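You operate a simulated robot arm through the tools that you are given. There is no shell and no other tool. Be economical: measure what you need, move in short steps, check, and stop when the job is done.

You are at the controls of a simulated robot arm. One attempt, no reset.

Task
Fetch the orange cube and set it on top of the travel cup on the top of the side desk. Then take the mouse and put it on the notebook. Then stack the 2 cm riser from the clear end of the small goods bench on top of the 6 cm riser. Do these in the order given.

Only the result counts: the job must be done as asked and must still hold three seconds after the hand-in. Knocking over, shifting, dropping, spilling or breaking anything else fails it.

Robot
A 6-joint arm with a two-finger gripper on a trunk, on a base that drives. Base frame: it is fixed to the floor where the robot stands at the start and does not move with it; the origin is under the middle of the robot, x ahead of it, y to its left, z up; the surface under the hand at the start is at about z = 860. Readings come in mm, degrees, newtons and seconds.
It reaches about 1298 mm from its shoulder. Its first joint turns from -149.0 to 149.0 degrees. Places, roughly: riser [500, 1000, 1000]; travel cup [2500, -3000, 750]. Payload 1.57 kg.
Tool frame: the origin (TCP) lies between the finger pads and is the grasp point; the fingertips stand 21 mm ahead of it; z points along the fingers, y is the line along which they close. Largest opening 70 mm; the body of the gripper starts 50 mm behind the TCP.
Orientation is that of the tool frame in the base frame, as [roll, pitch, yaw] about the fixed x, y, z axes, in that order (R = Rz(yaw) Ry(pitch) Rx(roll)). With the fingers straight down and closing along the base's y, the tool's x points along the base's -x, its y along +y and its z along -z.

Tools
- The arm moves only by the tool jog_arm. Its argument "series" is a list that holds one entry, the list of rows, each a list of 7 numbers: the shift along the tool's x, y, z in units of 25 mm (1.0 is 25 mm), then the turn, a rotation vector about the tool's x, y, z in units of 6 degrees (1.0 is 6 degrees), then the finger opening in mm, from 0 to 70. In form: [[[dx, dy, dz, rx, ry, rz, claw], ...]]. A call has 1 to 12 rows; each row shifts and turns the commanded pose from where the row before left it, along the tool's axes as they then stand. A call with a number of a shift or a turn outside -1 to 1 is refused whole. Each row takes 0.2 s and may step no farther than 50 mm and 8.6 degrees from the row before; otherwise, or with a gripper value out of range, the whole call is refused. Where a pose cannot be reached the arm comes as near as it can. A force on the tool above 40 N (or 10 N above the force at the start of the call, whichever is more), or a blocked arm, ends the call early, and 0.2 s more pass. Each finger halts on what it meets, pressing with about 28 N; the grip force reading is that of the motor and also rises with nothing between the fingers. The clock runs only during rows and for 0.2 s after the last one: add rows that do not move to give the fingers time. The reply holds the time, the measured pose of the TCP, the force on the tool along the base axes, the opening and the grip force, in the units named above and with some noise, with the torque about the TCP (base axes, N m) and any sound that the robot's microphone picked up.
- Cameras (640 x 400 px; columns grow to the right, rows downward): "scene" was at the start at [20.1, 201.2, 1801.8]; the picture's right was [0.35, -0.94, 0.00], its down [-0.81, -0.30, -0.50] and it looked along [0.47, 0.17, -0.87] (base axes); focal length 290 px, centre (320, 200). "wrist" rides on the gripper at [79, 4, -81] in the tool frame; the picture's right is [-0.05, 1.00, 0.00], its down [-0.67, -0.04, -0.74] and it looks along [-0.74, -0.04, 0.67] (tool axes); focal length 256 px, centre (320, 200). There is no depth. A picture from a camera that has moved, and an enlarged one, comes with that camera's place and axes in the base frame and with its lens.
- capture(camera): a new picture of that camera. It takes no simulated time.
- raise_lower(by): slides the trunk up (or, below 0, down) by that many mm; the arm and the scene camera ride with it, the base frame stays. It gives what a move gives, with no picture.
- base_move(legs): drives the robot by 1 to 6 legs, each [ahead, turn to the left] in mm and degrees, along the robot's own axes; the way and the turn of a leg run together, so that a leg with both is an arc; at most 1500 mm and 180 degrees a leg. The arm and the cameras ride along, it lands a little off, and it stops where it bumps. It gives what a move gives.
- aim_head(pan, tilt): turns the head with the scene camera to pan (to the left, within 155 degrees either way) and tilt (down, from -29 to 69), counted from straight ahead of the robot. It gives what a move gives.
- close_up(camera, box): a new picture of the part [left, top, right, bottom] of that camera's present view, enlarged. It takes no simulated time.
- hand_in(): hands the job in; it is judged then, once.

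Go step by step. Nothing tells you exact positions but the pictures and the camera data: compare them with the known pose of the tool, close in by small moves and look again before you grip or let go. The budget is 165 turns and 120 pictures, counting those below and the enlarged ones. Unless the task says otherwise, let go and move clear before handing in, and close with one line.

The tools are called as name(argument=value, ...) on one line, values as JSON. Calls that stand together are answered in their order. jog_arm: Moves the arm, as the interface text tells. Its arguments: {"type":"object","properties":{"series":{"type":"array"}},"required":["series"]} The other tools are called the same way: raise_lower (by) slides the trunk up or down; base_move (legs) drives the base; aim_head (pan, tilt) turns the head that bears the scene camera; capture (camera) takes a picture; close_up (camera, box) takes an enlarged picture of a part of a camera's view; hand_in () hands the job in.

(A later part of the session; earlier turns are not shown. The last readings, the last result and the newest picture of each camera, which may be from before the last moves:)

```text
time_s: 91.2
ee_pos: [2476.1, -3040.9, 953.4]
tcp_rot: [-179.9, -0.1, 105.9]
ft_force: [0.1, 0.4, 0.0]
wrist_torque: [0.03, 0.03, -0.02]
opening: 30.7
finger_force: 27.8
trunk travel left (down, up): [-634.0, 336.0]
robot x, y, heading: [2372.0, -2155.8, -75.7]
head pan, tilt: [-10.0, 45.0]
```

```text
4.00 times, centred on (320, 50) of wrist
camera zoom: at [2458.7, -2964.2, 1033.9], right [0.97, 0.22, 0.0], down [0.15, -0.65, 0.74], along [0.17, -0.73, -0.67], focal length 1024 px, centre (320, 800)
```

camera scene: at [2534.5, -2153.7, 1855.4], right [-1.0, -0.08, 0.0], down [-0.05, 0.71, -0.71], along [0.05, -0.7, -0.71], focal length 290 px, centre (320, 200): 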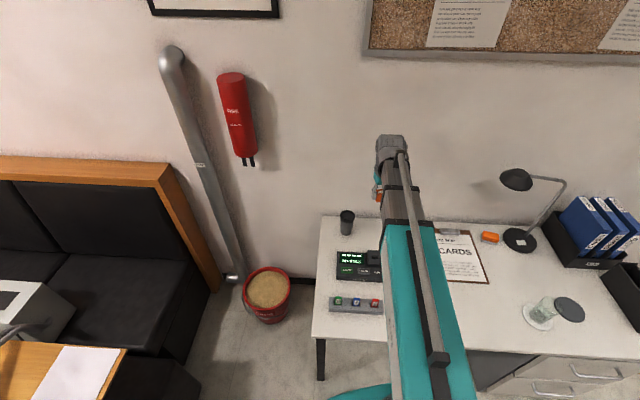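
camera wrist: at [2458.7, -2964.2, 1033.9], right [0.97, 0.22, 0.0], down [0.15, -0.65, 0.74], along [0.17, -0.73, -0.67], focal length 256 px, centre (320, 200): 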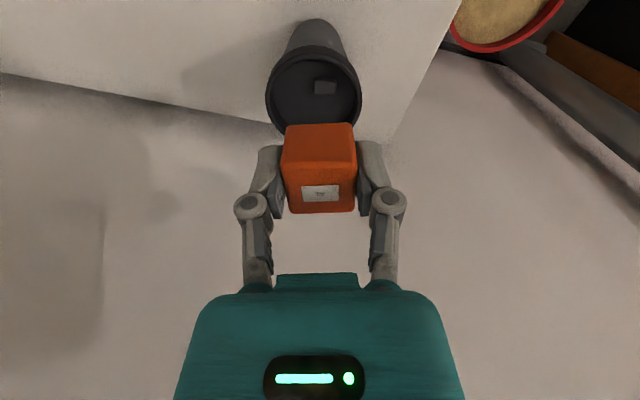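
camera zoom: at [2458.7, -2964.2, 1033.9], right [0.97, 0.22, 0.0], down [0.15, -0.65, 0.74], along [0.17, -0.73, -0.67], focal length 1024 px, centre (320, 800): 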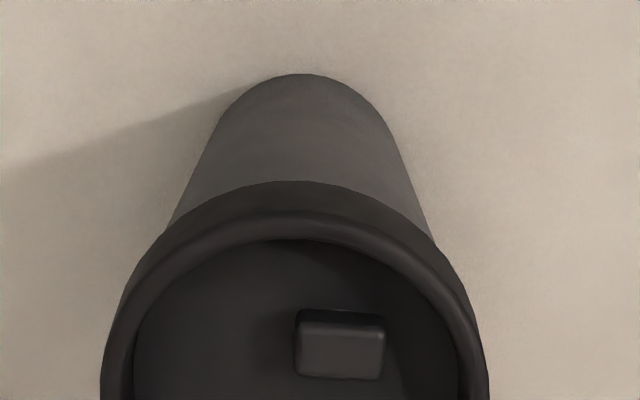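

Triangulating the two views gives the rim center at (2474.5, -3051), z≈858. I shift 4 mm forward, lower 58 mm, and view from the scene camera.

jog_arm(series=[[[-0.17, 0, 0, 0, 0, 0, 20]]])

raise_lower(by=-58)

capture(camera="wrist")

capture(camera="scene")

```text
time_s: 91.5
ee_pos: [2477.6, -3045.0, 953.0]
tcp_rot: [179.9, 0.0, 105.9]
ft_force: [0.5, -0.2, -0.6]
wrist_torque: [-0.01, 0.0, -0.01]
opening: 30.8
finger_force: 28.3
trunk travel left (down, up): [-634.0, 336.0]
robot x, y, heading: [2372.1, -2155.7, -75.6]
head pan, tilt: [-10.0, 45.0]
```

```text
time_s: 92.5
ee_pos: [2478.4, -3044.9, 895.5]
tcp_rot: [-179.9, -0.1, 105.9]
ft_force: [0.3, 0.7, -1.4]
wrist_torque: [0.03, 0.0, -0.02]
opening: 30.7
finger_force: 27.8
trunk travel left (down, up): [-576.0, 394.0]
robot x, y, heading: [2374.1, -2158.7, -75.5]
head pan, tilt: [-10.0, 45.0]
```

```text
80 pictures are left
camera wrist: at [2459.7, -2968.3, 975.9], right [0.97, 0.22, 0.0], down [0.15, -0.65, 0.74], along [0.17, -0.73, -0.67], focal length 256 px, centre (320, 200)
```

wrist: 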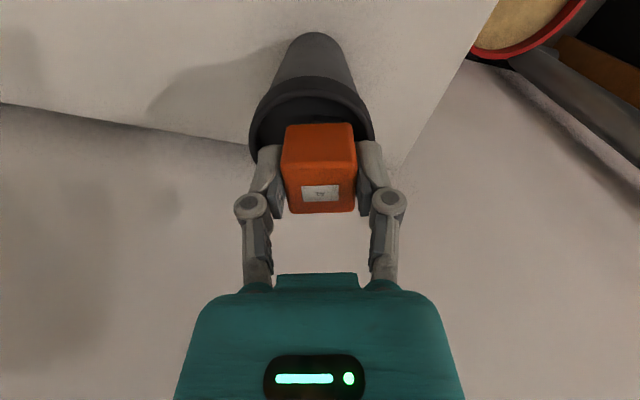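

```text
79 pictures are left
camera scene: at [2534.5, -2153.6, 1562.4], right [-1.0, -0.08, 0.0], down [-0.05, 0.7, -0.71], along [0.05, -0.7, -0.71], focal length 290 px, centre (320, 200)
```

scene: 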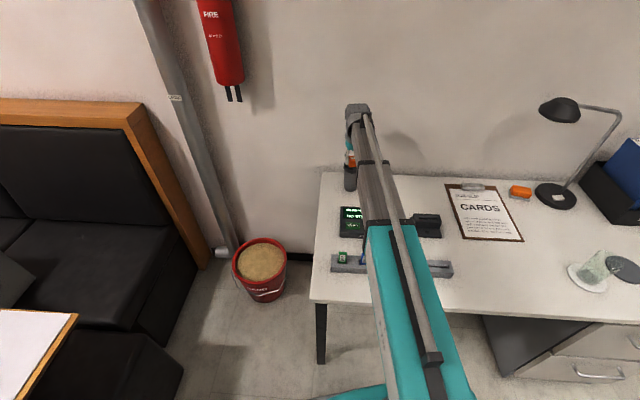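

Cube bottom is now ~10 mm above the rim. I test small downward arm steps and watch the force.

jog_arm(series=[[[0, 0, 0.12, 0, 0, 0, 20], [0, 0, 0.12, 0, 0, 0, 20]]])

close_up(camera="scene", box=[310, 130, 390, 200])

close_up(camera="wrist", box=[220, 70, 420, 220])

```text
time_s: 93.1
ee_pos: [2477.3, -3046.0, 893.2]
tcp_rot: [-179.9, 0.0, 105.9]
ft_force: [0.4, -0.5, -0.1]
wrist_torque: [-0.03, -0.02, 0.01]
opening: 30.3
finger_force: 28.2
out of reach, approached as far as the arm can: row 1
trunk travel left (down, up): [-576.0, 394.0]
robot x, y, heading: [2372.7, -2154.4, -75.4]
head pan, tilt: [-10.0, 45.0]
```

```text
5.71 times, centred on (350, 165) of scene
camera zoom: at [2534.5, -2153.8, 1562.4], right [-1.0, -0.08, 0.0], down [-0.05, 0.71, -0.71], along [0.05, -0.7, -0.71], focal length 1660 px, centre (149, 400)
```

zoom: 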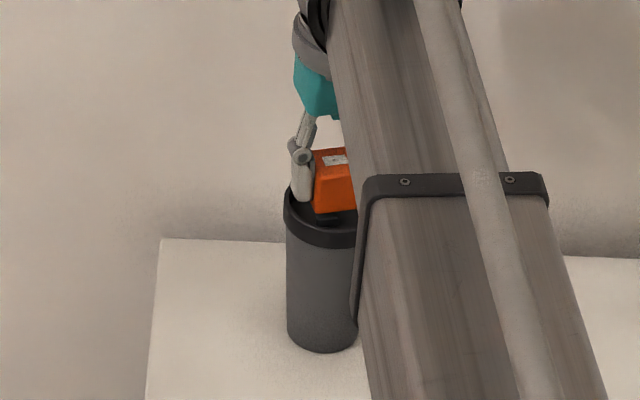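

```text
2.67 times, centred on (320, 145) of wrist
camera zoom: at [2459.7, -2968.4, 975.9], right [0.97, 0.22, 0.0], down [0.15, -0.65, 0.74], along [0.17, -0.73, -0.67], focal length 683 px, centre (320, 347)
```

zoom: 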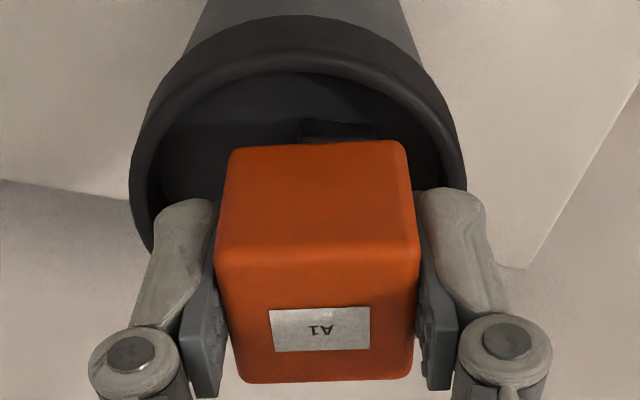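

Alignment is as planned. I lower by trunk in small steps until contact.

raise_lower(by=-6)

raise_lower(by=-3)

```text
time_s: 93.7
ee_pos: [2476.6, -3045.9, 887.5]
tcp_rot: [-179.9, 0.0, 105.9]
ft_force: [-1.0, 0.7, 2.0]
wrist_torque: [0.05, 0.01, -0.04]
opening: 30.7
finger_force: 28.4
trunk travel left (down, up): [-570.0, 400.0]
robot x, y, heading: [2373.3, -2159.3, -75.5]
head pan, tilt: [-10.0, 45.0]
```

```text
time_s: 94.2
ee_pos: [2476.8, -3044.1, 886.0]
tcp_rot: [180.0, 0.1, 105.9]
ft_force: [0.3, -2.0, 20.3]
wrist_torque: [-0.07, 0.0, 0.02]
opening: 30.7
finger_force: 28.7
trunk travel left (down, up): [-567.0, 403.0]
robot x, y, heading: [2373.5, -2156.5, -75.7]
head pan, tilt: [-10.0, 45.0]
```

Contact: 20 N upward. I check the view before releasing.

close_up(camera="wrist", box=[220, 70, 420, 220])

close_up(camera="scene", box=[320, 140, 380, 190])

```text
2.67 times, centred on (320, 145) of wrist
camera zoom: at [2459.5, -2967.1, 968.4], right [0.97, 0.22, 0.0], down [0.15, -0.65, 0.75], along [0.17, -0.73, -0.67], focal length 683 px, centre (320, 347)
```

zoom: 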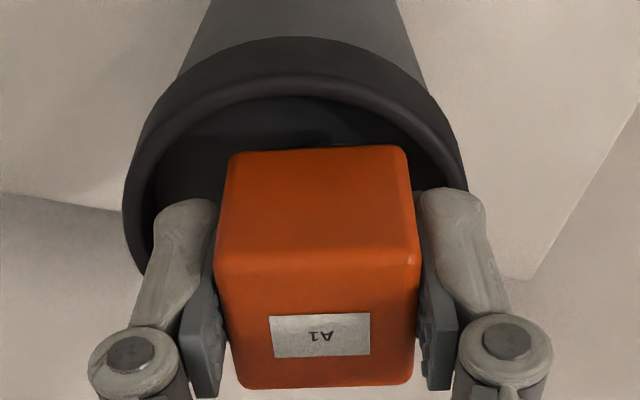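

```text
8.00 times, centred on (350, 165) of scene
camera zoom: at [2534.3, -2151.4, 1553.6], right [-1.0, -0.08, 0.0], down [-0.05, 0.7, -0.71], along [0.05, -0.71, -0.71], focal length 2324 px, centre (80, 480)
```

zoom: 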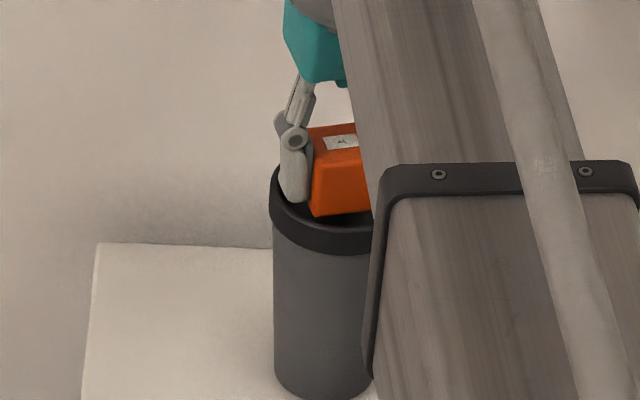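

The torque shows contact directly beneath the TCP, so the cube rests on the tab, not a finger on the rim. I ease off 1 mm and open gently.

raise_lower(by=1)

jog_arm(series=[[[0, 0, 0, 0, 0, 0, 31], [0, 0, 0, 0, 0, 0, 33], [0, 0, 0, 0, 0, 0, 35], [0, 0, 0, 0, 0, 0, 36], [0, 0, 0, 0, 0, 0, 36]]])

close_up(camera="wrist", box=[220, 70, 420, 220])

```text
time_s: 94.7
ee_pos: [2476.7, -3044.5, 887.8]
tcp_rot: [-180.0, 0.1, 105.8]
ft_force: [0.0, -0.1, 10.6]
wrist_torque: [0.02, -0.02, -0.02]
opening: 30.2
finger_force: 27.7
trunk travel left (down, up): [-568.0, 402.0]
robot x, y, heading: [2373.8, -2158.2, -75.7]
head pan, tilt: [-10.0, 45.0]
```

```text
time_s: 95.9
ee_pos: [2478.3, -3044.7, 886.2]
tcp_rot: [179.9, -0.1, 105.9]
ft_force: [-0.1, 0.2, -0.1]
wrist_torque: [0.03, 0.0, -0.02]
opening: 36.0
finger_force: 0.1
trunk travel left (down, up): [-568.0, 402.0]
robot x, y, heading: [2374.3, -2156.2, -75.7]
head pan, tilt: [-10.0, 45.0]
```

```text
2.67 times, centred on (320, 145) of wrist
camera zoom: at [2459.7, -2968.4, 967.9], right [0.97, 0.22, 0.0], down [0.15, -0.65, 0.74], along [0.17, -0.73, -0.67], focal length 683 px, centre (320, 347)
```

zoom: 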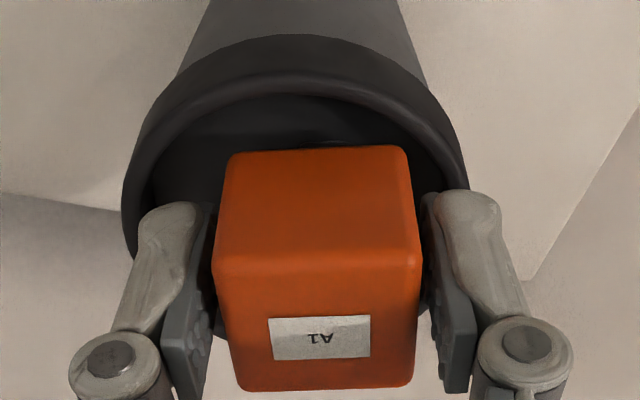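

The cube stays level and free. I raise straight up and check.

raise_lower(by=80)

capture(camera="wrist")

close_up(camera="scene", box=[310, 160, 390, 230])

```text
time_s: 97.1
ee_pos: [2477.5, -3045.4, 967.1]
tcp_rot: [180.0, -0.1, 105.9]
ft_force: [-0.4, 0.0, 0.1]
wrist_torque: [-0.01, 0.01, 0.03]
opening: 36.0
finger_force: 0.1
trunk travel left (down, up): [-648.0, 322.0]
robot x, y, heading: [2372.9, -2160.0, -75.6]
head pan, tilt: [-10.0, 45.0]
```

```text
73 pictures are left
camera wrist: at [2459.7, -2968.5, 1047.8], right [0.97, 0.22, 0.0], down [0.15, -0.65, 0.74], along [0.17, -0.73, -0.67], focal length 256 px, centre (320, 200)
```

wrist: 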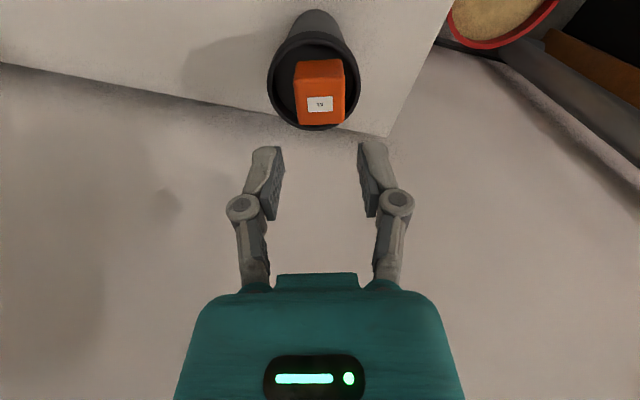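

```text
5.71 times, centred on (350, 195) of scene
camera zoom: at [2534.6, -2153.9, 1634.4], right [-1.0, -0.08, 0.0], down [-0.05, 0.71, -0.71], along [0.05, -0.7, -0.71], focal length 1660 px, centre (149, 229)
```

zoom: 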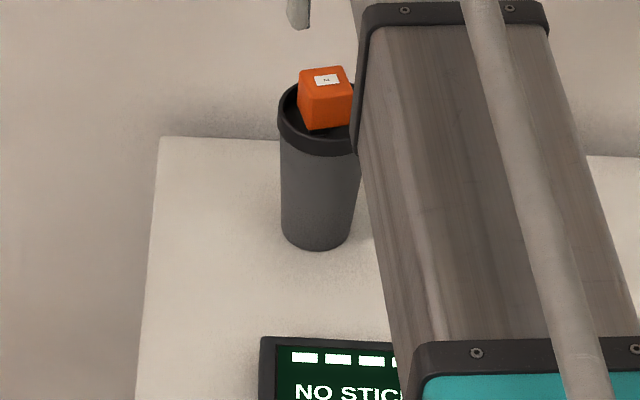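

The cube sits on the cup. Now I raise, retract the arm, back away and look at the return path.

raise_lower(by=220)

jog_arm(series=[[[0.93, -0.1, 0, 0, 0, 0, 60], [0.93, -0.1, 0, 0, 0, 0, 60], [0.93, -0.1, 0, 0, 0, 0, 60], [0.93, -0.1, 0, 0, 0, 0, 60], [0.93, -0.1, 0, 0, 0, 0, 60], [0.93, -0.1, 0, 0, 0, 0, 60], [0.93, -0.1, 0, 0, 0, 0, 60], [0.93, -0.1, 0, 0, 0, 0, 60]]])

base_move(legs=[[-130, 0], [0, 72.7]])

aim_head(pan=-85, tilt=40)

capture(camera="scene")

```text
time_s: 99.4
ee_pos: [2477.8, -3044.8, 1186.5]
tcp_rot: [-179.9, -0.1, 105.8]
ft_force: [-0.2, 0.7, 0.4]
wrist_torque: [0.04, 0.0, 0.0]
opening: 36.3
finger_force: 0.0
trunk travel left (down, up): [-868.0, 102.0]
robot x, y, heading: [2371.3, -2160.1, -75.8]
head pan, tilt: [-10.0, 45.0]
```

```text
time_s: 101.2
ee_pos: [2405.9, -2873.9, 1187.0]
tcp_rot: [180.0, 0.0, 105.9]
ft_force: [-0.8, 0.7, -0.1]
wrist_torque: [-0.02, -0.03, 0.02]
opening: 59.9
finger_force: 0.1
trunk travel left (down, up): [-868.0, 102.0]
robot x, y, heading: [2373.3, -2161.0, -75.5]
head pan, tilt: [-10.0, 45.0]
```

```text
time_s: 107.3
ee_pos: [3038.4, -2206.3, 1186.7]
tcp_rot: [-179.9, 0.0, 179.2]
ft_force: [1.0, 0.7, -0.3]
wrist_torque: [0.02, 0.01, 0.01]
opening: 59.9
finger_force: 0.0
trunk travel left (down, up): [-868.0, 102.0]
robot x, y, heading: [2340.0, -2063.9, -2.4]
head pan, tilt: [-10.0, 45.0]
```

```text
time_s: 108.8
ee_pos: [3038.1, -2208.8, 1186.2]
tcp_rot: [-180.0, 0.0, 179.1]
ft_force: [1.0, 0.2, -0.4]
wrist_torque: [0.02, 0.01, -0.02]
opening: 59.9
finger_force: 0.1
trunk travel left (down, up): [-868.0, 102.0]
robot x, y, heading: [2339.3, -2068.6, -2.7]
head pan, tilt: [-85.0, 40.0]
```

```text
71 pictures are left
camera scene: at [2309.7, -1980.4, 1861.7], right [-1.0, -0.04, 0.0], down [-0.03, 0.64, -0.77], along [0.03, -0.77, -0.64], focal length 290 px, centre (320, 200)
```

scene: 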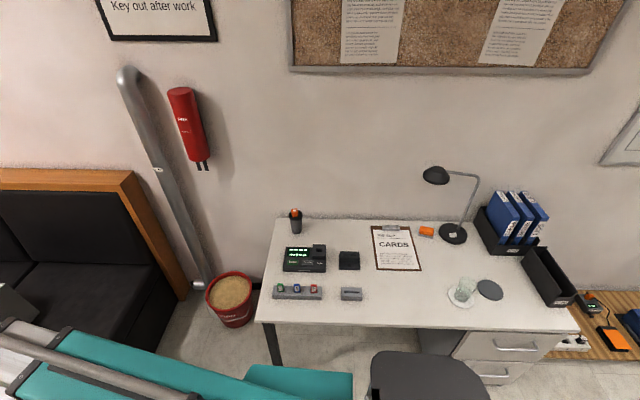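

Everything is fine there. I back along the lane toward the main bench, then turn left.

base_move(legs=[[-1300, 0], [-1280, 0]])

```text
time_s: 124.1
ee_pos: [498.9, -2120.5, 1187.1]
tcp_rot: [180.0, 0.0, -179.4]
ft_force: [1.1, 0.0, 0.0]
wrist_torque: [-0.01, -0.01, 0.0]
opening: 60.0
finger_force: 0.1
trunk travel left (down, up): [-868.0, 102.0]
robot x, y, heading: [-200.1, -1993.1, -1.2]
head pan, tilt: [-85.0, 40.0]
```

base_move(legs=[[0, 94], [1000, 0]])

aim_head(pan=0, tilt=40)

capture(camera="scene")

```text
time_s: 136.4
ee_pos: [-202.7, -277.1, 1186.5]
tcp_rot: [-180.0, 0.0, -84.3]
ft_force: [-0.1, 0.1, 0.7]
wrist_torque: [-0.02, -0.02, -0.01]
opening: 60.0
finger_force: 0.0
trunk travel left (down, up): [-868.0, 102.0]
robot x, y, heading: [-262.4, -988.9, 94.3]
head pan, tilt: [-85.0, 40.0]
```

```text
time_s: 138.0
ee_pos: [-202.4, -277.3, 1186.7]
tcp_rot: [179.9, 0.0, -84.3]
ft_force: [-0.1, 0.5, 0.8]
wrist_torque: [0.0, -0.02, 0.01]
opening: 60.0
finger_force: 0.2
trunk travel left (down, up): [-868.0, 102.0]
robot x, y, heading: [-259.5, -987.8, 94.3]
head pan, tilt: [0.0, 40.0]
```

```text
70 pictures are left
camera scene: at [-429.6, -958.0, 1861.7], right [1.0, 0.07, 0.0], down [0.05, -0.64, -0.77], along [-0.06, 0.76, -0.64], focal length 290 px, centre (320, 200)
```

scene: 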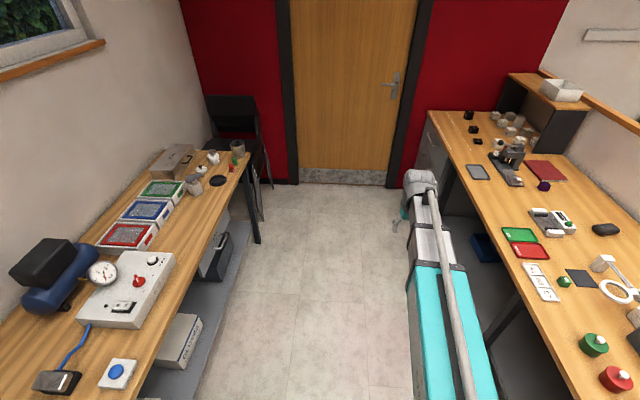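

The lane is clear. I continue to y≈300 and turn to face the bench.

base_move(legs=[[1270, 0], [0, -94.3]])

aim_head(pan=0, tilt=50)

capture(camera="scene")

```text
time_s: 151.7
ee_pos: [358.2, 189.2, 1187.6]
tcp_rot: [-180.0, 0.0, -177.3]
ft_force: [1.0, 0.1, -0.3]
wrist_torque: [0.0, 0.0, -0.03]
opening: 60.2
finger_force: 0.0
trunk travel left (down, up): [-868.0, 102.0]
robot x, y, heading: [-346.3, 323.2, 1.7]
head pan, tilt: [0.0, 40.0]
```

```text
time_s: 152.4
ee_pos: [357.8, 190.8, 1187.4]
tcp_rot: [-180.0, 0.1, -177.4]
ft_force: [-0.4, 0.0, -1.0]
wrist_torque: [-0.03, -0.01, -0.01]
opening: 60.1
finger_force: 0.0
trunk travel left (down, up): [-868.0, 102.0]
robot x, y, heading: [-348.2, 321.4, 1.8]
head pan, tilt: [0.0, 50.0]
```

```text
69 pictures are left
camera scene: at [-317.6, 495.6, 1847.3], right [0.03, -1.0, 0.0], down [-0.77, -0.02, -0.64], along [0.64, 0.02, -0.77], focal length 290 px, centre (320, 200)
```

scene: 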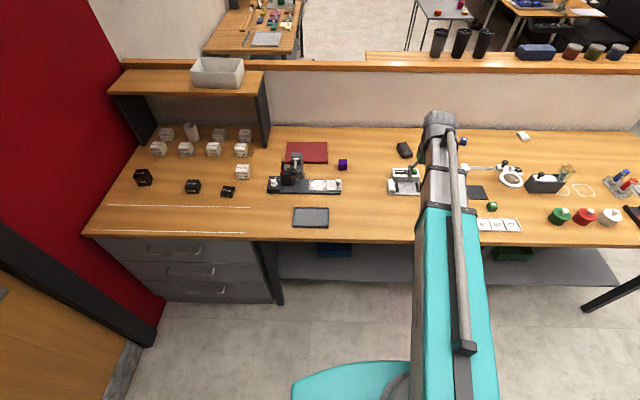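

base_move(legs=[[260, -1.5]])

close_up(camera="scene", box=[250, 100, 470, 240])

capture(camera="wrist")

```text
time_s: 154.6
ee_pos: [620.1, 176.9, 1186.9]
tcp_rot: [-179.8, -0.1, -178.6]
ft_force: [0.6, 0.6, 0.3]
wrist_torque: [-0.01, -0.01, -0.01]
opening: 60.0
finger_force: 0.0
trunk travel left (down, up): [-868.0, 102.0]
robot x, y, heading: [-85.3, 328.1, 0.3]
head pan, tilt: [0.0, 50.0]
```

```text
2.86 times, centred on (360, 170) of scene
camera zoom: at [-47.7, 500.2, 1847.5], right [0.0, -1.0, 0.0], down [-0.77, 0.0, -0.64], along [0.64, 0.0, -0.77], focal length 830 px, centre (206, 286)
```

zoom: 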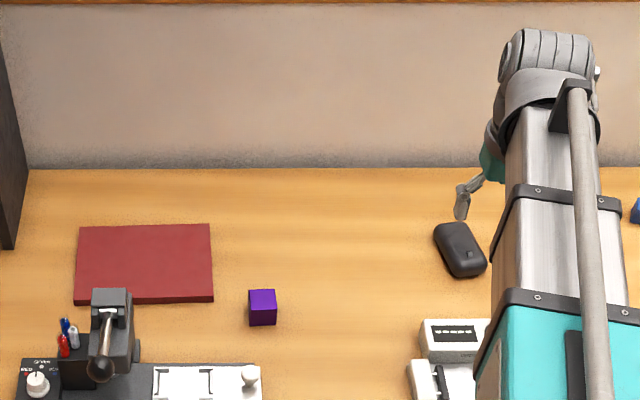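

```text
67 pictures are left
camera wrist: at [540.0, 178.1, 1267.5], right [0.03, 1.0, 0.0], down [0.67, -0.02, 0.74], along [0.74, -0.02, -0.67], focal length 256 px, centre (320, 200)
```

wrist: 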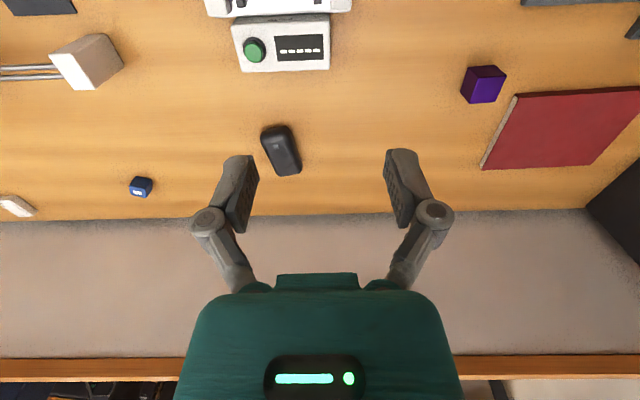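

The notebook (red) spans x 735–895, y 492–702. The mouse is centered near (832, 97), long axis about 8° from x. I move over it and turn the hand to match.

jog_arm(series=[[[-0.94, -0.36, 0, 0, 0, -0.12, 70], [-0.94, -0.36, 0, 0, 0, -0.12, 70], [-0.94, -0.36, 0, 0, 0, -0.12, 70], [-0.94, -0.36, 0, 0, 0, -0.12, 70], [-0.94, -0.36, 0, 0, 0, -0.12, 70], [-0.94, -0.36, 0, 0, 0, -0.12, 70], [-0.94, -0.36, 0, 0, 0, -0.12, 70], [-0.94, -0.36, 0, 0, 0, -0.12, 70], [-0.94, -0.36, 0, 0, 0, -0.12, 70]]])

raise_lower(by=-170)

capture(camera="wrist")

```text
time_s: 156.6
ee_pos: [835.2, 111.2, 1186.2]
tcp_rot: [-180.0, -0.1, -172.1]
ft_force: [-0.7, 0.4, 0.1]
wrist_torque: [0.0, 0.0, 0.03]
opening: 69.8
finger_force: 0.1
trunk travel left (down, up): [-868.0, 102.0]
robot x, y, heading: [-81.8, 327.7, 0.2]
head pan, tilt: [0.0, 50.0]
```

```text
time_s: 158.5
ee_pos: [835.4, 112.2, 1017.0]
tcp_rot: [-180.0, 0.1, -172.1]
ft_force: [-0.3, 0.0, -0.3]
wrist_torque: [-0.02, -0.01, -0.04]
opening: 70.4
finger_force: 0.0
trunk travel left (down, up): [-698.0, 272.0]
robot x, y, heading: [-84.6, 331.9, 0.2]
head pan, tilt: [0.0, 50.0]
```

```text
66 pictures are left
camera wrist: at [756.5, 105.2, 1098.0], right [-0.08, 1.0, 0.0], down [0.67, 0.06, 0.74], along [0.74, 0.06, -0.67], focal length 256 px, centre (320, 200)
```

wrist: 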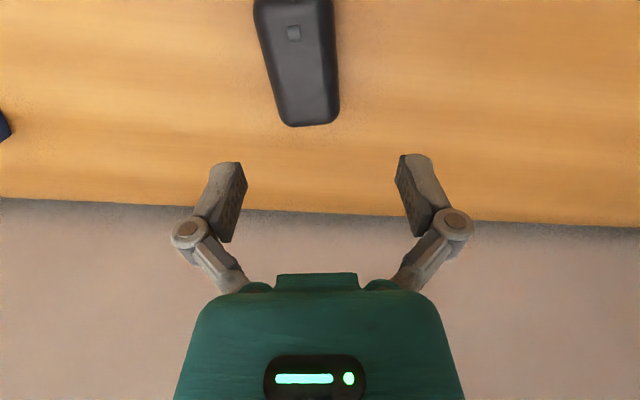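

The mouse is ~52 mm wide, axis ~10°, center near (835, 97). I align and lower partway.

jog_arm(series=[[[0.08, -0.57, 0, 0, 0, -0.33, 70], [0, 0, 0, 0, 0, 0, 70]]])

raise_lower(by=-80)

capture(camera="wrist")

```text
time_s: 159.1
ee_pos: [835.4, 98.2, 1016.8]
tcp_rot: [180.0, -0.1, -170.1]
ft_force: [0.0, 0.1, 1.1]
wrist_torque: [-0.02, 0.01, -0.02]
opening: 70.0
finger_force: 0.0
trunk travel left (down, up): [-698.0, 272.0]
robot x, y, heading: [-81.4, 328.9, 0.1]
head pan, tilt: [0.0, 50.0]
```

```text
time_s: 160.3
ee_pos: [835.2, 98.8, 936.9]
tcp_rot: [179.9, 0.0, -170.2]
ft_force: [0.2, 1.1, -0.7]
wrist_torque: [-0.01, -0.01, 0.04]
opening: 70.0
finger_force: 0.1
trunk travel left (down, up): [-618.0, 352.0]
robot x, y, heading: [-84.3, 331.6, -0.0]
head pan, tilt: [0.0, 50.0]
```

```text
65 pictures are left
camera wrist: at [756.5, 88.3, 1018.0], right [-0.12, 0.99, 0.0], down [0.66, 0.08, 0.74], along [0.74, 0.09, -0.67], focal length 256 px, centre (320, 200)
```

wrist: 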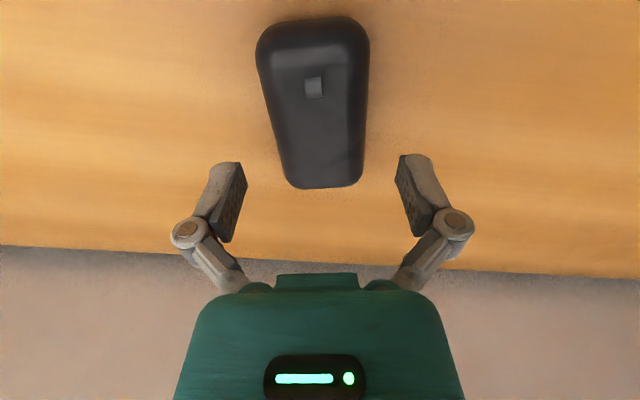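

Slight correction: forward 11 mm and 3.5° more rotation, then lower to just above grasp height.

jog_arm(series=[[[-0.45, 0, 0, 0, 0, -0.6, 70], [0, 0, 0, 0, 0, 0, 70]]])

raise_lower(by=-25)

capture(camera="wrist")

```text
time_s: 160.9
ee_pos: [846.2, 100.1, 936.7]
tcp_rot: [180.0, 0.0, -166.6]
ft_force: [-0.1, 0.4, 1.0]
wrist_torque: [-0.02, -0.04, 0.03]
opening: 70.1
finger_force: 0.0
trunk travel left (down, up): [-618.0, 352.0]
robot x, y, heading: [-86.2, 330.1, 0.2]
head pan, tilt: [0.0, 50.0]
```

```text
time_s: 161.6
ee_pos: [846.1, 99.9, 911.4]
tcp_rot: [180.0, 0.1, -166.6]
ft_force: [-0.2, -0.2, 0.0]
wrist_torque: [0.0, 0.01, -0.04]
opening: 69.9
finger_force: 0.1
trunk travel left (down, up): [-593.0, 377.0]
robot x, y, heading: [-81.6, 330.7, -0.0]
head pan, tilt: [0.0, 50.0]
```

```text
64 pictures are left
camera wrist: at [768.5, 85.4, 992.9], right [-0.18, 0.98, 0.0], down [0.66, 0.12, 0.74], along [0.73, 0.13, -0.67], focal length 256 px, centre (320, 200)
```

wrist: 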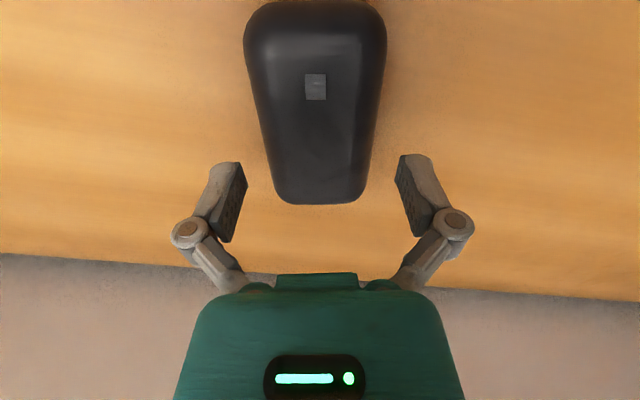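

Well aligned and centered. Lower to z≈887 and close.

raise_lower(by=-24)

capture(camera="wrist")

```text
time_s: 162.3
ee_pos: [846.0, 100.1, 887.4]
tcp_rot: [-180.0, -0.1, -166.5]
ft_force: [1.1, 0.4, 0.4]
wrist_torque: [-0.02, 0.01, -0.01]
opening: 70.3
finger_force: 0.0
trunk travel left (down, up): [-569.0, 401.0]
robot x, y, heading: [-81.0, 330.7, 0.1]
head pan, tilt: [0.0, 50.0]
```

```text
63 pictures are left
camera wrist: at [768.5, 85.4, 968.9], right [-0.18, 0.98, 0.0], down [0.66, 0.12, 0.74], along [0.73, 0.13, -0.67], focal length 256 px, centre (320, 200)
```

wrist: 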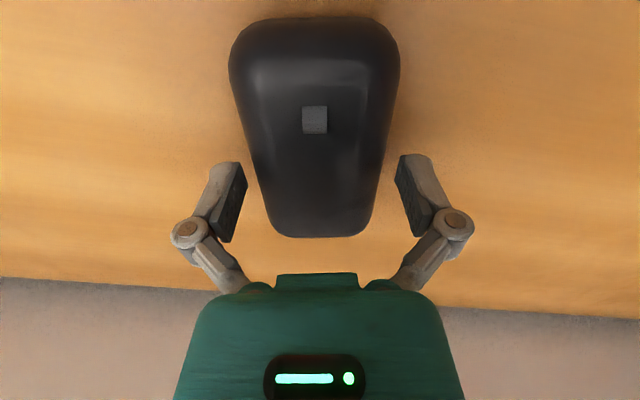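

raise_lower(by=-2)

jog_arm(series=[[[0, 0, 0, 0, 0, 0, 60], [0, 0, 0, 0, 0, 0, 50], [0, 0, 0, 0, 0, 0, 42], [0, 0, 0, 0, 0, 0, 42], [0, 0, 0, 0, 0, 0, 42]]])

capture(camera="wrist")

```text
time_s: 162.8
ee_pos: [847.3, 101.2, 885.8]
tcp_rot: [180.0, 0.0, -166.7]
ft_force: [-0.1, 0.5, -0.4]
wrist_torque: [-0.02, 0.01, 0.03]
opening: 70.0
finger_force: 0.0
trunk travel left (down, up): [-567.0, 403.0]
robot x, y, heading: [-79.8, 329.0, 0.2]
head pan, tilt: [0.0, 50.0]
```

```text
time_s: 164.0
ee_pos: [846.6, 100.0, 887.4]
tcp_rot: [179.9, 0.0, -166.6]
ft_force: [2.1, -0.7, 4.8]
wrist_torque: [-0.04, 0.01, -0.03]
opening: 57.3
finger_force: 27.6
trunk travel left (down, up): [-567.0, 403.0]
robot x, y, heading: [-83.8, 330.2, 0.2]
head pan, tilt: [0.0, 50.0]
```

```text
62 pictures are left
camera wrist: at [768.4, 85.4, 967.2], right [-0.18, 0.98, 0.0], down [0.66, 0.12, 0.74], along [0.73, 0.13, -0.67], focal length 256 px, centre (320, 200)
```

wrist: 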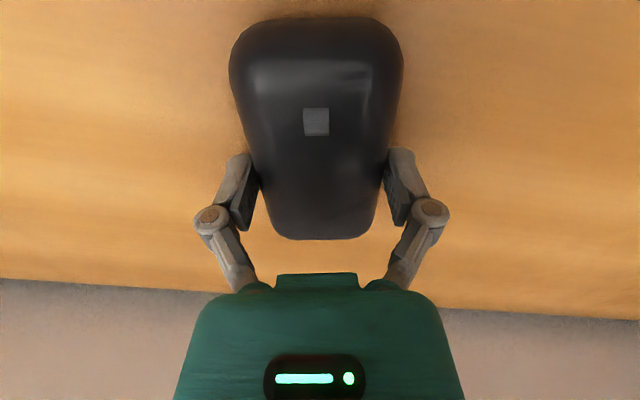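

Gripped at 57 mm. I lift 150 mm and check that it holds.

raise_lower(by=150)

capture(camera="wrist")

```text
time_s: 165.8
ee_pos: [847.3, 100.7, 1035.3]
tcp_rot: [179.9, 0.0, -166.6]
ft_force: [0.0, -0.3, -1.0]
wrist_torque: [0.02, -0.01, -0.01]
opening: 57.4
finger_force: 27.5
trunk travel left (down, up): [-717.0, 253.0]
robot x, y, heading: [-83.3, 328.6, 0.2]
head pan, tilt: [0.0, 50.0]
```

```text
61 pictures are left
camera wrist: at [768.7, 85.4, 1116.7], right [-0.18, 0.98, 0.0], down [0.66, 0.12, 0.74], along [0.73, 0.13, -0.67], focal length 256 px, centre (320, 200)
```

wrist: 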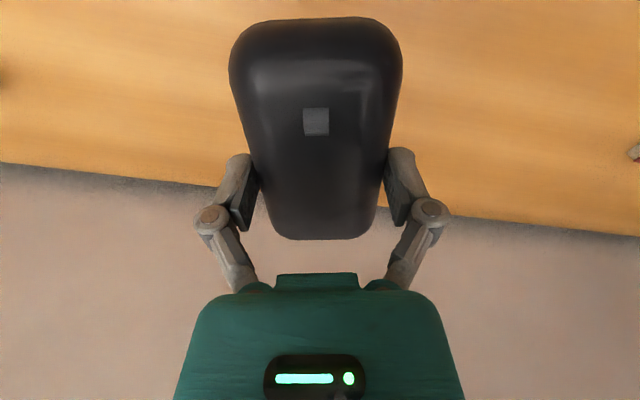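

Secure (bottom ~26 mm below the TCP). I straighten the hand and carry it across to above the notebook.

jog_arm(series=[[[0, 0, 0, 0, 0, 0.75, 42], [0, 0, 0, 0, 0, 0.75, 42], [0, 0, 0, 0, 0, 0.73, 42], [0.045, 1, 0, 0, 0, 0, 42], [0.045, 1, 0, 0, 0, 0, 42], [0.045, 1, 0, 0, 0, 0, 42], [0.045, 1, 0, 0, 0, 0, 42], [0.045, 1, 0, 0, 0, 0, 42], [0.045, 1, 0, 0, 0, 0, 42], [0.045, 1, 0, 0, 0, 0, 42], [0.045, 1, 0, 0, 0, 0, 42], [0.045, 1, 0, 0, 0, 0, 42]]])

jog_arm(series=[[[0.045, 1, 0, 0, 0, 0, 42], [0.045, 1, 0, 0, 0, 0, 42], [0.045, 1, 0, 0, 0, 0, 42], [0.045, 1, 0, 0, 0, 0, 42], [0.045, 1, 0, 0, 0, 0, 42], [0.045, 1, 0, 0, 0, 0, 42], [0.045, 1, 0, 0, 0, 0, 42], [0.045, 1, 0, 0, 0, 0, 42], [0.045, 1, 0, 0, 0, 0, 42], [0.045, 1, 0, 0, 0, 0, 42]]])

capture(camera="wrist")

capture(camera="scene")

```text
time_s: 168.4
ee_pos: [836.8, 325.0, 1035.1]
tcp_rot: [-180.0, 0.0, 179.9]
ft_force: [-0.2, -0.2, -0.1]
wrist_torque: [0.01, 0.01, 0.01]
opening: 57.3
finger_force: 28.4
trunk travel left (down, up): [-717.0, 253.0]
robot x, y, heading: [-83.1, 331.6, 0.0]
head pan, tilt: [0.0, 50.0]
```

```text
time_s: 170.6
ee_pos: [827.4, 574.5, 1036.2]
tcp_rot: [-180.0, -0.1, -179.9]
ft_force: [0.8, 0.4, -0.5]
wrist_torque: [-0.03, -0.01, 0.0]
opening: 57.0
finger_force: 28.1
trunk travel left (down, up): [-717.0, 253.0]
robot x, y, heading: [-82.9, 333.2, 0.2]
head pan, tilt: [0.0, 50.0]
```

```text
60 pictures are left
camera wrist: at [747.7, 578.6, 1116.8], right [0.05, 1.0, 0.0], down [0.67, -0.03, 0.74], along [0.74, -0.04, -0.67], focal length 256 px, centre (320, 200)
```

wrist: 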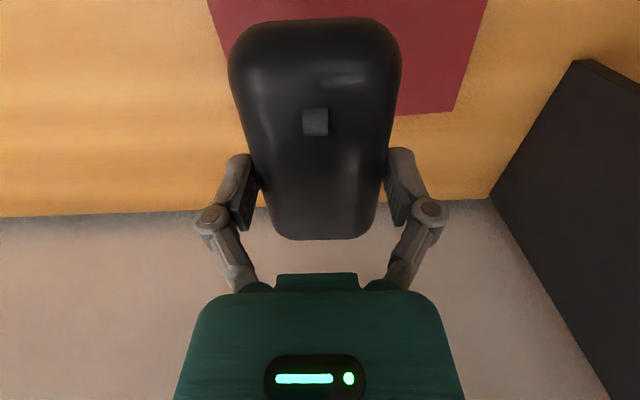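

```text
59 pictures are left
camera scene: at [-48.7, 500.3, 1696.5], right [0.0, -1.0, 0.0], down [-0.77, 0.0, -0.64], along [0.64, 0.0, -0.77], focal length 290 px, centre (320, 200)
```

scene: 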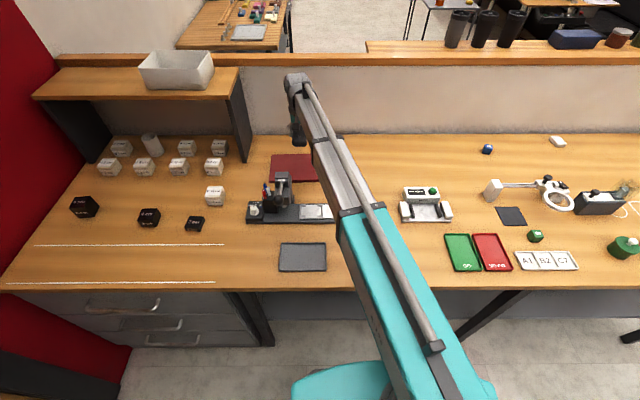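

Positioned above the notebook. I lower toward it.

raise_lower(by=-125)

capture(camera="wrist")

raise_lower(by=-6)

raise_lower(by=-3)

```text
time_s: 172.1
ee_pos: [826.5, 574.8, 911.5]
tcp_rot: [-180.0, 0.0, -179.9]
ft_force: [1.1, 0.2, -0.6]
wrist_torque: [0.01, -0.03, 0.01]
opening: 57.4
finger_force: 27.4
trunk travel left (down, up): [-592.0, 378.0]
robot x, y, heading: [-80.5, 329.6, 0.2]
head pan, tilt: [0.0, 50.0]
```

```text
58 pictures are left
camera wrist: at [747.4, 578.4, 991.9], right [0.05, 1.0, 0.0], down [0.67, -0.03, 0.74], along [0.74, -0.04, -0.67], focal length 256 px, centre (320, 200)
```

wrist: 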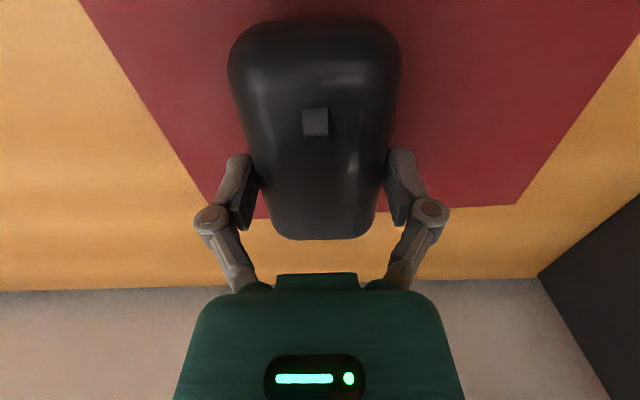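

```text
time_s: 172.7
ee_pos: [826.5, 575.0, 904.6]
tcp_rot: [179.9, 0.0, -179.9]
ft_force: [0.2, 0.2, -0.4]
wrist_torque: [-0.02, -0.04, -0.01]
opening: 57.3
finger_force: 27.9
trunk travel left (down, up): [-586.0, 384.0]
robot x, y, heading: [-84.8, 333.7, -0.4]
head pan, tilt: [0.0, 50.0]
```

```text
time_s: 173.2
ee_pos: [826.0, 573.9, 901.9]
tcp_rot: [180.0, 0.0, 180.0]
ft_force: [0.2, 0.0, 4.2]
wrist_torque: [0.05, 0.01, -0.03]
opening: 57.3
finger_force: 27.9
trunk travel left (down, up): [-583.0, 387.0]
robot x, y, heading: [-81.4, 333.5, 0.1]
head pan, tilt: [0.0, 50.0]
```

Light contact. The mouse's far end is close to the notebook's far edge, so I lift slightly, shift 14 mm back, and set down.

raise_lower(by=5)

jog_arm(series=[[[0.56, 0, 0, 0, 0, 0, 42], [0, 0, 0, 0, 0, 0, 42]]])

raise_lower(by=-6)

```text
time_s: 173.7
ee_pos: [827.3, 574.1, 908.1]
tcp_rot: [179.9, 0.1, -180.0]
ft_force: [0.5, -0.5, -0.8]
wrist_torque: [-0.01, 0.02, 0.03]
opening: 57.1
finger_force: 28.5
trunk travel left (down, up): [-588.0, 382.0]
robot x, y, heading: [-84.1, 327.1, -0.0]
head pan, tilt: [0.0, 50.0]
```

```text
time_s: 174.3
ee_pos: [811.3, 575.6, 906.8]
tcp_rot: [-180.0, 0.0, -180.0]
ft_force: [-1.0, -0.1, 0.4]
wrist_torque: [0.02, 0.02, 0.0]
opening: 57.1
finger_force: 28.0
trunk travel left (down, up): [-588.0, 382.0]
robot x, y, heading: [-84.0, 330.6, 0.1]
head pan, tilt: [0.0, 50.0]
```

```text
time_s: 174.9
ee_pos: [811.4, 575.2, 901.7]
tcp_rot: [180.0, 0.1, -180.0]
ft_force: [2.6, 1.4, 12.1]
wrist_torque: [0.0, 0.03, -0.05]
opening: 57.4
finger_force: 28.3
trunk travel left (down, up): [-582.0, 388.0]
robot x, y, heading: [-82.0, 331.3, 0.2]
head pan, tilt: [0.0, 50.0]
```

Contact at 12 N. I open and rise.

jog_arm(series=[[[0, 0, 0, 0, 0, 0, 60], [0, 0, 0, 0, 0, 0, 65], [0, 0, 0, 0, 0, 0, 70], [0, 0, 0, 0, 0, 0, 70]]])

raise_lower(by=130)

capture(camera="wrist")

```text
time_s: 175.9
ee_pos: [811.6, 574.9, 901.5]
tcp_rot: [180.0, 0.0, -179.9]
ft_force: [-0.2, -0.6, 0.1]
wrist_torque: [-0.01, -0.02, 0.02]
opening: 70.4
finger_force: 0.2
trunk travel left (down, up): [-582.0, 388.0]
robot x, y, heading: [-83.0, 331.8, 0.2]
head pan, tilt: [0.0, 50.0]
```

```text
time_s: 177.4
ee_pos: [811.9, 574.4, 1031.5]
tcp_rot: [-179.9, 0.0, -180.0]
ft_force: [0.4, 0.0, -0.2]
wrist_torque: [0.01, -0.02, 0.01]
opening: 70.0
finger_force: 0.0
trunk travel left (down, up): [-712.0, 258.0]
robot x, y, heading: [-87.3, 330.9, -0.1]
head pan, tilt: [0.0, 50.0]
```

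```text
57 pictures are left
camera wrist: at [732.6, 578.6, 1111.8], right [0.05, 1.0, 0.0], down [0.67, -0.03, 0.74], along [0.74, -0.04, -0.67], focal length 256 px, centre (320, 200)
```

wrist: 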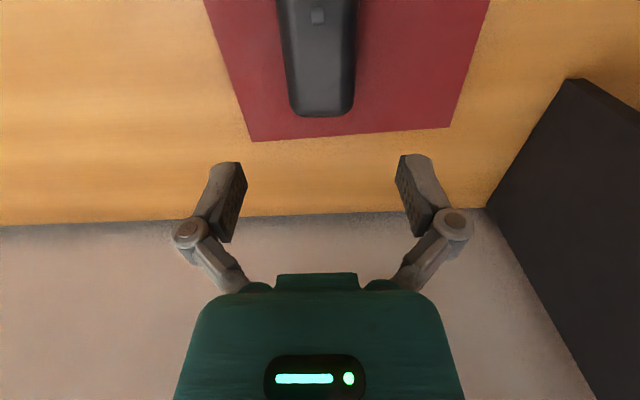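

The mouse rests well within the notebook. Next the risers: I retract, raise, back up and shift left to y≈850.

raise_lower(by=150)

jog_arm(series=[[[0.9, -0.8, 0, 0, 0, 0, 70], [0.9, -0.8, 0, 0, 0, 0, 70], [0.9, -0.8, 0, 0, 0, 0, 70], [0.9, -0.8, 0, 0, 0, 0, 70], [0.9, -0.8, 0, 0, 0, 0, 70], [0.9, -0.8, 0, 0, 0, 0, 70], [0.9, -0.8, 0, 0, 0, 0, 70], [0.9, -0.8, 0, 0, 0, 0, 70]]])

base_move(legs=[[-280, 0], [0, 90]])

capture(camera="scene")

```text
time_s: 179.2
ee_pos: [810.1, 575.0, 1180.0]
tcp_rot: [180.0, 0.1, 180.0]
ft_force: [-0.7, -0.1, -1.4]
wrist_torque: [0.02, -0.02, 0.03]
opening: 70.2
finger_force: 0.0
trunk travel left (down, up): [-862.0, 108.0]
robot x, y, heading: [-84.6, 331.8, -0.1]
head pan, tilt: [0.0, 50.0]
```

```text
time_s: 181.0
ee_pos: [629.1, 415.9, 1181.3]
tcp_rot: [180.0, -0.1, -179.9]
ft_force: [0.1, 0.9, 0.3]
wrist_torque: [-0.02, 0.05, 0.0]
opening: 69.9
finger_force: 0.1
trunk travel left (down, up): [-862.0, 108.0]
robot x, y, heading: [-87.4, 331.1, -0.0]
head pan, tilt: [0.0, 50.0]
```

```text
time_s: 189.1
ee_pos: [-471.9, 1039.8, 1181.4]
tcp_rot: [180.0, 0.1, -88.7]
ft_force: [0.6, 0.2, -0.3]
wrist_torque: [0.03, -0.01, -0.01]
opening: 70.0
finger_force: 0.0
trunk travel left (down, up): [-862.0, 108.0]
robot x, y, heading: [-336.4, 331.5, 91.3]
head pan, tilt: [0.0, 50.0]
```

```text
56 pictures are left
camera scene: at [-501.1, 358.6, 1841.5], right [1.0, 0.02, 0.0], down [0.01, -0.77, -0.64], along [-0.01, 0.64, -0.77], focal length 290 px, centre (320, 200)
```

scene: 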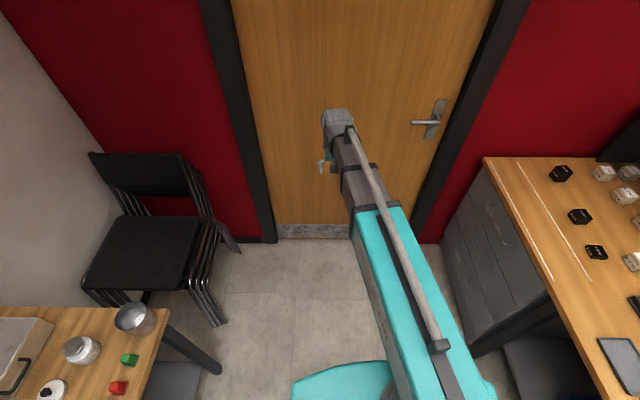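

The door wall is at y≈1528, so I go only 350 mm further, then turn back to face the bench.

base_move(legs=[[350, 0], [0, -91.3], [230, 0]])

aim_head(pan=20, tilt=55)

capture(camera="scene")

capture(camera="wrist")

```text
time_s: 199.1
ee_pos: [602.8, 793.3, 1180.0]
tcp_rot: [-180.0, -0.1, 179.3]
ft_force: [0.3, -0.5, -0.4]
wrist_torque: [0.04, 0.03, -0.04]
opening: 70.0
finger_force: 0.0
trunk travel left (down, up): [-862.0, 108.0]
robot x, y, heading: [-111.8, 705.8, -1.6]
head pan, tilt: [0.0, 50.0]
```

```text
time_s: 199.9
ee_pos: [599.9, 794.3, 1181.0]
tcp_rot: [-180.0, 0.0, 179.4]
ft_force: [1.0, 0.3, -0.6]
wrist_torque: [0.03, 0.03, -0.03]
opening: 70.1
finger_force: 0.0
trunk travel left (down, up): [-862.0, 108.0]
robot x, y, heading: [-112.1, 712.2, -1.5]
head pan, tilt: [20.0, 55.0]
```

```text
55 pictures are left
camera scene: at [-83.6, 903.9, 1835.0], right [0.32, -0.95, 0.0], down [-0.78, -0.26, -0.57], along [0.54, 0.18, -0.82], focal length 290 px, centre (320, 200)
```

scene: 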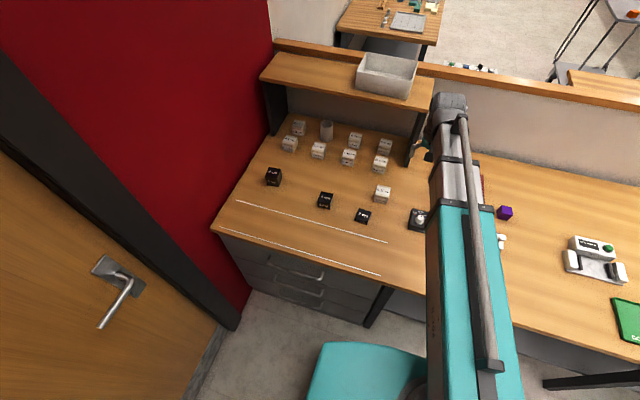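

```text
54 pictures are left
camera wrist: at [521.4, 799.2, 1261.9], right [0.06, 1.0, 0.0], down [0.67, -0.04, 0.74], along [0.74, -0.05, -0.67], focal length 256 px, centre (320, 200)
```

wrist: 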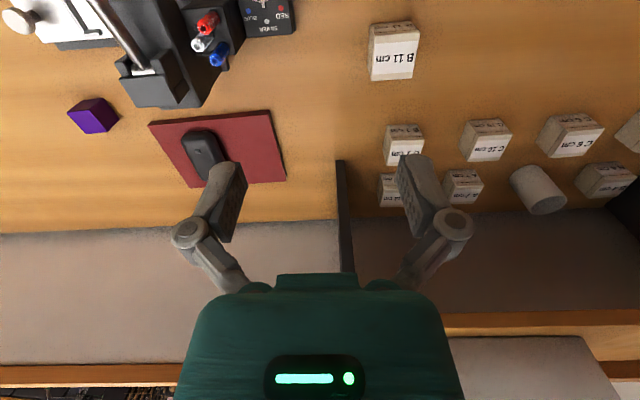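

close_up(camera="scene", box=[250, 150, 410, 250])

```text
4.00 times, centred on (330, 200) of scene
camera zoom: at [-83.6, 903.9, 1835.0], right [0.32, -0.95, 0.0], down [-0.78, -0.26, -0.57], along [0.54, 0.18, -0.82], focal length 1162 px, centre (280, 200)
```

zoom: 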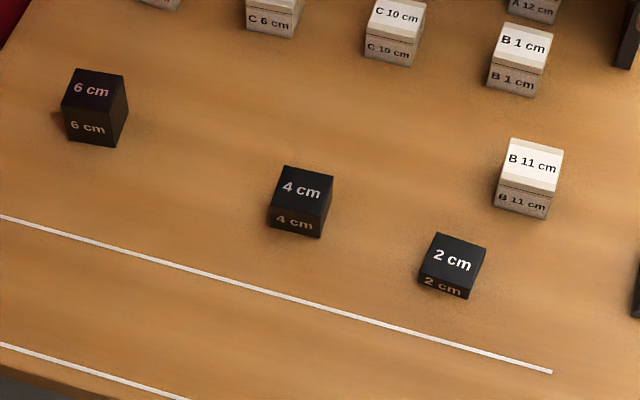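

The 2 cm riser is near (532, 930), aligned with the base axes; the 6 cm riser is near (585, 1310). I go above the 2 cm riser.

jog_arm(series=[[[0.453, 0.893, 0, 0, 0, 0, 70], [0.453, 0.893, 0, 0, 0, 0, 70], [0.453, 0.893, 0, 0, 0, 0, 70], [0.453, 0.893, 0, 0, 0, 0, 70], [0.453, 0.893, 0, 0, 0, 0, 70], [0.453, 0.893, 0, 0, 0, 0, 70]]])

raise_lower(by=-190)

capture(camera="wrist")

```text
time_s: 201.3
ee_pos: [533.3, 927.3, 1180.2]
tcp_rot: [180.0, -0.1, 179.4]
ft_force: [0.6, 0.8, 0.5]
wrist_torque: [0.01, 0.0, 0.0]
opening: 69.8
finger_force: 0.0
trunk travel left (down, up): [-862.0, 108.0]
robot x, y, heading: [-116.4, 710.9, -1.5]
head pan, tilt: [20.0, 55.0]
```

```text
time_s: 203.4
ee_pos: [532.3, 926.7, 990.5]
tcp_rot: [179.9, 0.0, 179.4]
ft_force: [-0.9, -0.4, -0.3]
wrist_torque: [0.0, -0.04, 0.01]
opening: 70.2
finger_force: 0.0
trunk travel left (down, up): [-672.0, 298.0]
robot x, y, heading: [-112.0, 709.6, -1.4]
head pan, tilt: [20.0, 55.0]
```

```text
52 pictures are left
camera wrist: at [453.5, 931.4, 1072.0], right [0.06, 1.0, 0.0], down [0.67, -0.04, 0.74], along [0.74, -0.05, -0.67], focal length 256 px, centre (320, 200)
```

wrist: 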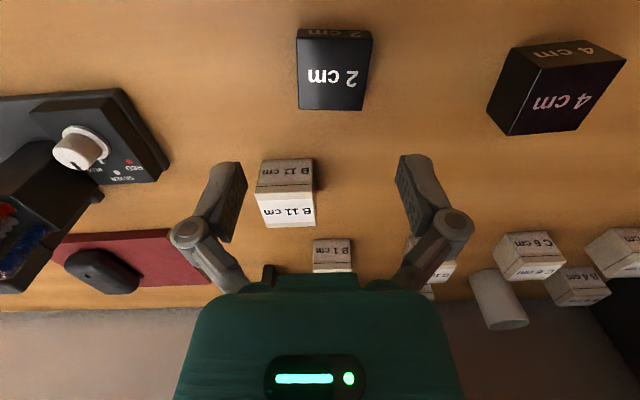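

The 2 cm riser's center is (533, 935), about −4° yaw, 50 mm wide. I align and lower to just above.

jog_arm(series=[[[-0.03, 0.33, 0, 0, 0, 0.6, 70], [0, 0, 0, 0, 0, 0, 70]]])

raise_lower(by=-80)

capture(camera="wrist")

```text
time_s: 204.0
ee_pos: [533.4, 936.0, 991.3]
tcp_rot: [-180.0, 0.0, 175.8]
ft_force: [-1.2, 0.6, -0.8]
wrist_torque: [0.01, 0.01, 0.02]
opening: 70.0
finger_force: 0.0
trunk travel left (down, up): [-672.0, 298.0]
robot x, y, heading: [-110.6, 710.7, -1.5]
head pan, tilt: [20.0, 55.0]
```

```text
time_s: 205.2
ee_pos: [532.8, 936.6, 911.3]
tcp_rot: [-179.9, 0.0, 175.8]
ft_force: [0.2, -0.6, -0.6]
wrist_torque: [-0.01, 0.03, 0.02]
opening: 70.0
finger_force: 0.1
trunk travel left (down, up): [-592.0, 378.0]
robot x, y, heading: [-113.4, 713.3, -1.4]
head pan, tilt: [20.0, 55.0]
```

```text
51 pictures are left
camera wrist: at [454.9, 945.9, 992.0], right [0.13, 0.99, 0.0], down [0.66, -0.08, 0.74], along [0.74, -0.09, -0.67], focal length 256 px, centre (320, 200)
```

wrist: 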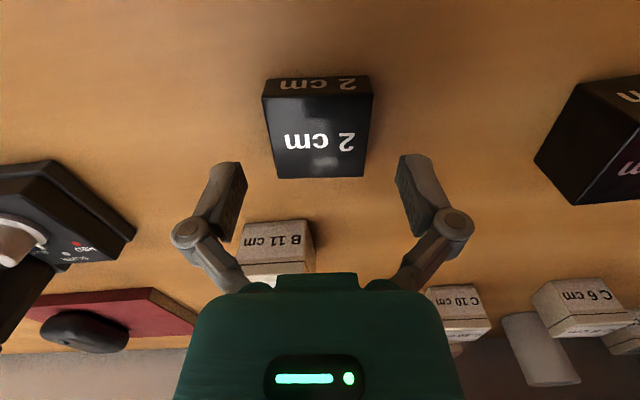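

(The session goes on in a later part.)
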